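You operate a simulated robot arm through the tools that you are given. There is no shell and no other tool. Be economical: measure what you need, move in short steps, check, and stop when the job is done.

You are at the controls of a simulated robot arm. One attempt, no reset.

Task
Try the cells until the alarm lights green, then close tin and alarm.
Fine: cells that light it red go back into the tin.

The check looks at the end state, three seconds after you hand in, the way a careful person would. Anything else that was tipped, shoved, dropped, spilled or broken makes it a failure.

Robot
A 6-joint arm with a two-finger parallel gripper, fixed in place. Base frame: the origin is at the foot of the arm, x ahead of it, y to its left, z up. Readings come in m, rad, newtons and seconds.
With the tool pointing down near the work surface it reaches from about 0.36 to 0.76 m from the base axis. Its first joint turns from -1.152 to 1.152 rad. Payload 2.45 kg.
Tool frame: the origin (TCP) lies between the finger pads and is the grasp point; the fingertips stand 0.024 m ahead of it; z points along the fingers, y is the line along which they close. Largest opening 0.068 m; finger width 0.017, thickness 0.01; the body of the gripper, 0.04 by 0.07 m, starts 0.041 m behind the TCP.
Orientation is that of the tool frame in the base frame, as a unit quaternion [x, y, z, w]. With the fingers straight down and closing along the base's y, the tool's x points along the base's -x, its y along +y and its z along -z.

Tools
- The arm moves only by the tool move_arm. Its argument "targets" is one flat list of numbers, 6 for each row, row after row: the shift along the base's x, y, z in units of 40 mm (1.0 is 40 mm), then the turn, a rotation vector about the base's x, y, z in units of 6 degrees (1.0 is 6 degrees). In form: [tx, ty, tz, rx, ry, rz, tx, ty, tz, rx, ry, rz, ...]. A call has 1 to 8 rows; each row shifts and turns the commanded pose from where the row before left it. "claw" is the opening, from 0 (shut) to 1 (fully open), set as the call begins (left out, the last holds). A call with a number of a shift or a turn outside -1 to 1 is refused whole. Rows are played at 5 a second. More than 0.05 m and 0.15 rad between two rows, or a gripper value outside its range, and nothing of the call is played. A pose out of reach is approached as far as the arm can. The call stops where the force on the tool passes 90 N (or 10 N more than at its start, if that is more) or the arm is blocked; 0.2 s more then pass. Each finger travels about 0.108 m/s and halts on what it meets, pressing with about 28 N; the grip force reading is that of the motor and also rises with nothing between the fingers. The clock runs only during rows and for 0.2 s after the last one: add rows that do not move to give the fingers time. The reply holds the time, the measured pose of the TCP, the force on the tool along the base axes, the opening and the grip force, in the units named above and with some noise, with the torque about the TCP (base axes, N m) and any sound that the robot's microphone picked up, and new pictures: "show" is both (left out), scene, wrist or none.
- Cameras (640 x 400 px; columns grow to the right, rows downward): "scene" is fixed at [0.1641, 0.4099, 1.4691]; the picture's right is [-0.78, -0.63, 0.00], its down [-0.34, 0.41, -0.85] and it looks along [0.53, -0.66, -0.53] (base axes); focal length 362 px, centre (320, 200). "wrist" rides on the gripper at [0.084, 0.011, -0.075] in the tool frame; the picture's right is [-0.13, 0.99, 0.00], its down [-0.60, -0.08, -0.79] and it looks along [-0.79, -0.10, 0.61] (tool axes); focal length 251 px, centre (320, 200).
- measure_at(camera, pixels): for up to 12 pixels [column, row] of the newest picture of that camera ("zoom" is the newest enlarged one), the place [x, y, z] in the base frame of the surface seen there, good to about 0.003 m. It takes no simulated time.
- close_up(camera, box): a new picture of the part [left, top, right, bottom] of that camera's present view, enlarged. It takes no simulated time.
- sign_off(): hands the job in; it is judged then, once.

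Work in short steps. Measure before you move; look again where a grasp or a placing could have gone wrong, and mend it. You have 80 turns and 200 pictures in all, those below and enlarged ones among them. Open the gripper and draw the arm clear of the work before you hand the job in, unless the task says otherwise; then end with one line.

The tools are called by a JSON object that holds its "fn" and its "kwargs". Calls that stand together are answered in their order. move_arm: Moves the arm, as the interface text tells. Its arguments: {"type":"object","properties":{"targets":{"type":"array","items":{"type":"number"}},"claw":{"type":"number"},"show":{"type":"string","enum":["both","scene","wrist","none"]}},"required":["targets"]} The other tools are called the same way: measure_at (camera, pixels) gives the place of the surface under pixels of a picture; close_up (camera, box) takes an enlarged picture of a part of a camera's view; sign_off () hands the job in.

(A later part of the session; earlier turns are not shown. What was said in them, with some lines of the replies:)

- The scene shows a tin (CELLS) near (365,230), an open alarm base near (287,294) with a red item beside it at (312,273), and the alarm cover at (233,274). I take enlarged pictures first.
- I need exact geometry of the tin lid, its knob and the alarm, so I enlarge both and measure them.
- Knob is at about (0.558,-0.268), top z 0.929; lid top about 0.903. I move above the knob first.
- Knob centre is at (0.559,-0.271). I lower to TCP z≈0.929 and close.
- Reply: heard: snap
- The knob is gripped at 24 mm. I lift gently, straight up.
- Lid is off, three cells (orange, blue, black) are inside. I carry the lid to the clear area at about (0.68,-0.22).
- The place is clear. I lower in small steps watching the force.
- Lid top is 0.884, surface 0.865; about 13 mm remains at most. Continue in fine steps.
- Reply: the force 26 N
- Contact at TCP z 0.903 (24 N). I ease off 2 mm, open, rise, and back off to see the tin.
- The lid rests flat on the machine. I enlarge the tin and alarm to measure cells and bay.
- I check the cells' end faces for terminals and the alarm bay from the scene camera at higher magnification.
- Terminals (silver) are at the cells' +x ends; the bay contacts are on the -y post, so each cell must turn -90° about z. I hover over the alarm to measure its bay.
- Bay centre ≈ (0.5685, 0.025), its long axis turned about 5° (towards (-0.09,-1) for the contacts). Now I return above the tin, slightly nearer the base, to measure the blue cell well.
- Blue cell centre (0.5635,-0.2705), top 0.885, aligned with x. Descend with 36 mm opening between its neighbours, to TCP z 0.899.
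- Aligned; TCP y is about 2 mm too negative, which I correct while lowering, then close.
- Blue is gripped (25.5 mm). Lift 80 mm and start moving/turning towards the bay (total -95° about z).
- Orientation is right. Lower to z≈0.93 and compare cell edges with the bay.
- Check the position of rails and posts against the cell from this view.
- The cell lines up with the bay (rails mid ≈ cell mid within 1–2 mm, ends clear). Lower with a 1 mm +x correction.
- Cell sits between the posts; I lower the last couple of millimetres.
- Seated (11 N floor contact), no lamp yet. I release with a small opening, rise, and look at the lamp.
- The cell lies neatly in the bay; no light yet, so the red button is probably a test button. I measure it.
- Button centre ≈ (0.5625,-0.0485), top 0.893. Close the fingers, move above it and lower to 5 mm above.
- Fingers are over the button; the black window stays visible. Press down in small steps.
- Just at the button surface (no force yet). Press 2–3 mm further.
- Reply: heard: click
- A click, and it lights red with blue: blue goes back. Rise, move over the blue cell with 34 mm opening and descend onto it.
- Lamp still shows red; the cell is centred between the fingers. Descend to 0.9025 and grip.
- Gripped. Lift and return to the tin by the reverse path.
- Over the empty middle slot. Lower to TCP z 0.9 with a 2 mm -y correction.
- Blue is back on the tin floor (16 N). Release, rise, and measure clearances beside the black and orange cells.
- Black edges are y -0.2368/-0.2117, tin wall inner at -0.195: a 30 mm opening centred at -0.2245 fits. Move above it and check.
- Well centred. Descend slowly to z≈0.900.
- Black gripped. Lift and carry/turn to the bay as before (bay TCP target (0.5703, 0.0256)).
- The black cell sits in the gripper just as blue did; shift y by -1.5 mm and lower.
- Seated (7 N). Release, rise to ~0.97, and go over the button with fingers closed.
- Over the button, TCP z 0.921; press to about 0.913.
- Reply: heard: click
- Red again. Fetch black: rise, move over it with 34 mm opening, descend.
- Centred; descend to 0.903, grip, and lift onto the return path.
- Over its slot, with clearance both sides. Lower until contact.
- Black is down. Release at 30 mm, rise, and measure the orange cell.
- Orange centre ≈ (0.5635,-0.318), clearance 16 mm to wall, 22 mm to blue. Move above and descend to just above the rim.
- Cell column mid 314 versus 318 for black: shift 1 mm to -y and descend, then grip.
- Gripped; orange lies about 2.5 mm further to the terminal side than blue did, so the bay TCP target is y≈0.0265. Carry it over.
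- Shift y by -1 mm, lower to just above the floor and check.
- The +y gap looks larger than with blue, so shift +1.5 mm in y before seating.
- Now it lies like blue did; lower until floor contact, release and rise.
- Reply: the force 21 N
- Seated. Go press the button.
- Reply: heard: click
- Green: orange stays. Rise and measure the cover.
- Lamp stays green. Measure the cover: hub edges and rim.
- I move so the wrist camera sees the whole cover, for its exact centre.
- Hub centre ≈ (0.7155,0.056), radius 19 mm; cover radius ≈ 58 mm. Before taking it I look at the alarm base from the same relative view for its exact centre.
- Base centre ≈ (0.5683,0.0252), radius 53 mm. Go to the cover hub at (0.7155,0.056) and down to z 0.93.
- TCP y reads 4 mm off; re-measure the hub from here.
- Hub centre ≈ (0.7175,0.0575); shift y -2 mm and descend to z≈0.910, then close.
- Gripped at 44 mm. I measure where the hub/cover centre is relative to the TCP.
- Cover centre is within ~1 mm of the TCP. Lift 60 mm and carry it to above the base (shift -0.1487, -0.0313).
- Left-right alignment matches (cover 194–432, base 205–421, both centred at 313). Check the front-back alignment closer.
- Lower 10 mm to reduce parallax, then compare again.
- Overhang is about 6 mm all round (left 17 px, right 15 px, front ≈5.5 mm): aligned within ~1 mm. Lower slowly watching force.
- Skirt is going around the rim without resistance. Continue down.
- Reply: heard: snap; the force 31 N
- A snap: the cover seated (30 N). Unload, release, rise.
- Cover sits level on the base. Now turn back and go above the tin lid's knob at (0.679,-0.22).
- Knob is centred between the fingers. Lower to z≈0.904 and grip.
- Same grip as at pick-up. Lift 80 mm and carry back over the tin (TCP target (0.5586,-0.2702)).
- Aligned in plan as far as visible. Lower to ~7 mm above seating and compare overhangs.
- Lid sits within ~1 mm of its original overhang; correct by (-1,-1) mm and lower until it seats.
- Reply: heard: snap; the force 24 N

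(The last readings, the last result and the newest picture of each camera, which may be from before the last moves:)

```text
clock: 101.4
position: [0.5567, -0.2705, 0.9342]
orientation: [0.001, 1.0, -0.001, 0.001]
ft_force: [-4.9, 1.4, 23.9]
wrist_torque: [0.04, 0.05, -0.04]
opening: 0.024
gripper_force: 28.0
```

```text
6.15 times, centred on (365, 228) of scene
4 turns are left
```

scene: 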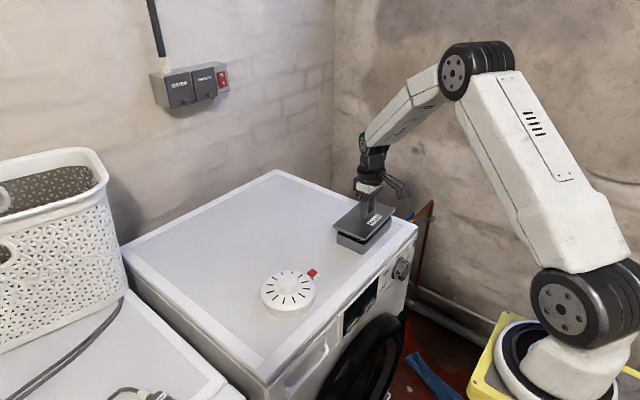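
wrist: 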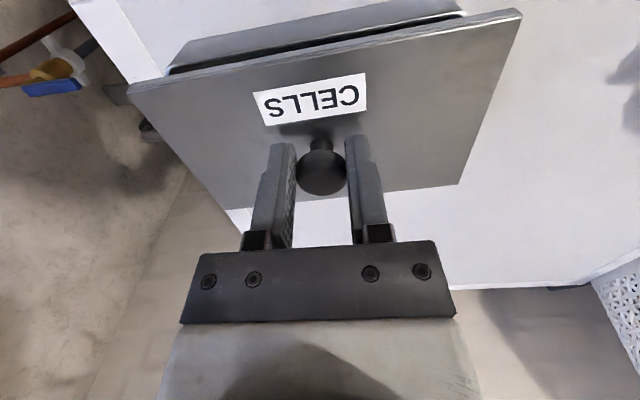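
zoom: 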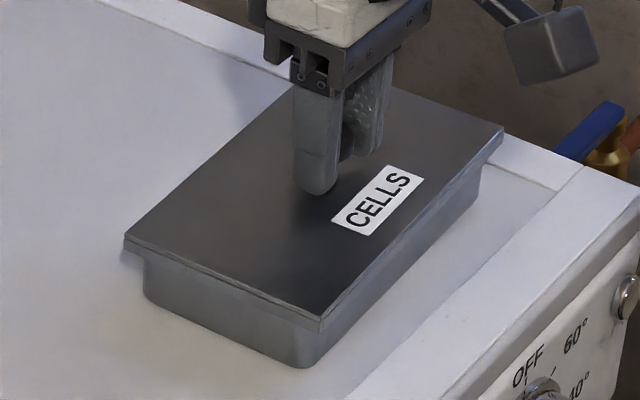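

The lid snapped home at z≈0.934 as expected. Unload, open, rise and draw the arm clear.

{"fn": "move_arm", "kwargs": {"targets": [0, 0, 0.05, 0, 0, 0], "show": "none"}}

{"fn": "move_arm", "kwargs": {"targets": [0, 0, 0, 0, 0, 0, 0, 0, 0, 0, 0, 0, 0, 0, 0.5, 0, 0, 0, 0, 0, 1, 0, 0, 0, 0, 0, 1, 0, 0, 0, 0, 0, 1, 0, 0, 0, -0.7, 0.6, 0.6, 0, 0, 0, -0.7, 0.6, 0.6, 0, 0, 0], "claw": 1}}

{"fn": "close_up", "kwargs": {"camera": "scene", "box": [245, 195, 415, 325]}}

```text
clock: 101.8
position: [0.5567, -0.2716, 0.9346]
orientation: [0.0, 1.0, 0.001, 0.001]
ft_force: [-0.6, -2.5, 12.6]
wrist_torque: [-0.06, -0.3, -0.05]
opening: 0.0243
gripper_force: 28.2
```

```text
clock: 103.6
position: [0.5007, -0.223, 1.1244]
orientation: [0.0, 1.0, 0.0, 0.0]
ft_force: [-0.4, 1.0, 0.1]
wrist_torque: [0.0, -0.03, -0.03]
opening: 0.068
gripper_force: 0.1
```

scene: 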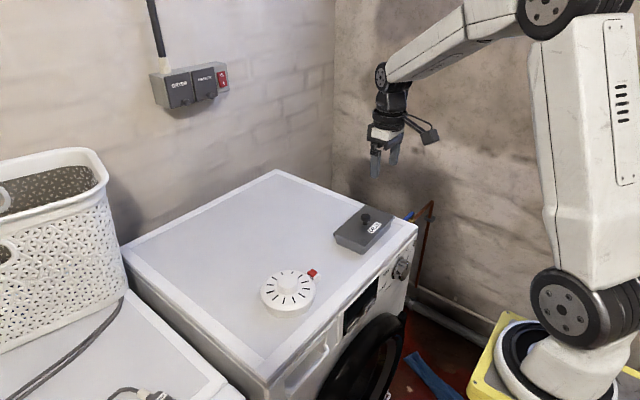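
wrist: 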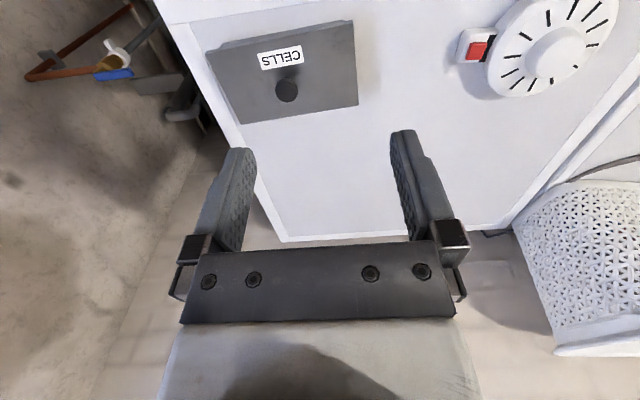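

```text
3.08 times, centred on (330, 260) of scene
3 turns are left
```

zoom: 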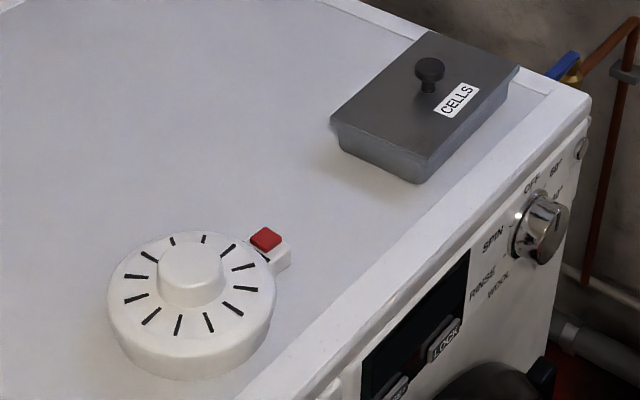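

Both tin and alarm are closed and level, the two red cells are in the tin, and the arm is clear. I hand in.

{"fn": "sign_off", "kwargs": {}}

```text
The job is handed in.
```

The orange cell lit the alarm green and stays in it; the blue and black cells lit it red and are back in the tin. Both the tin and the alarm are closed. I did not press the test button again after putting the cover on, and the green light had gone out by then.
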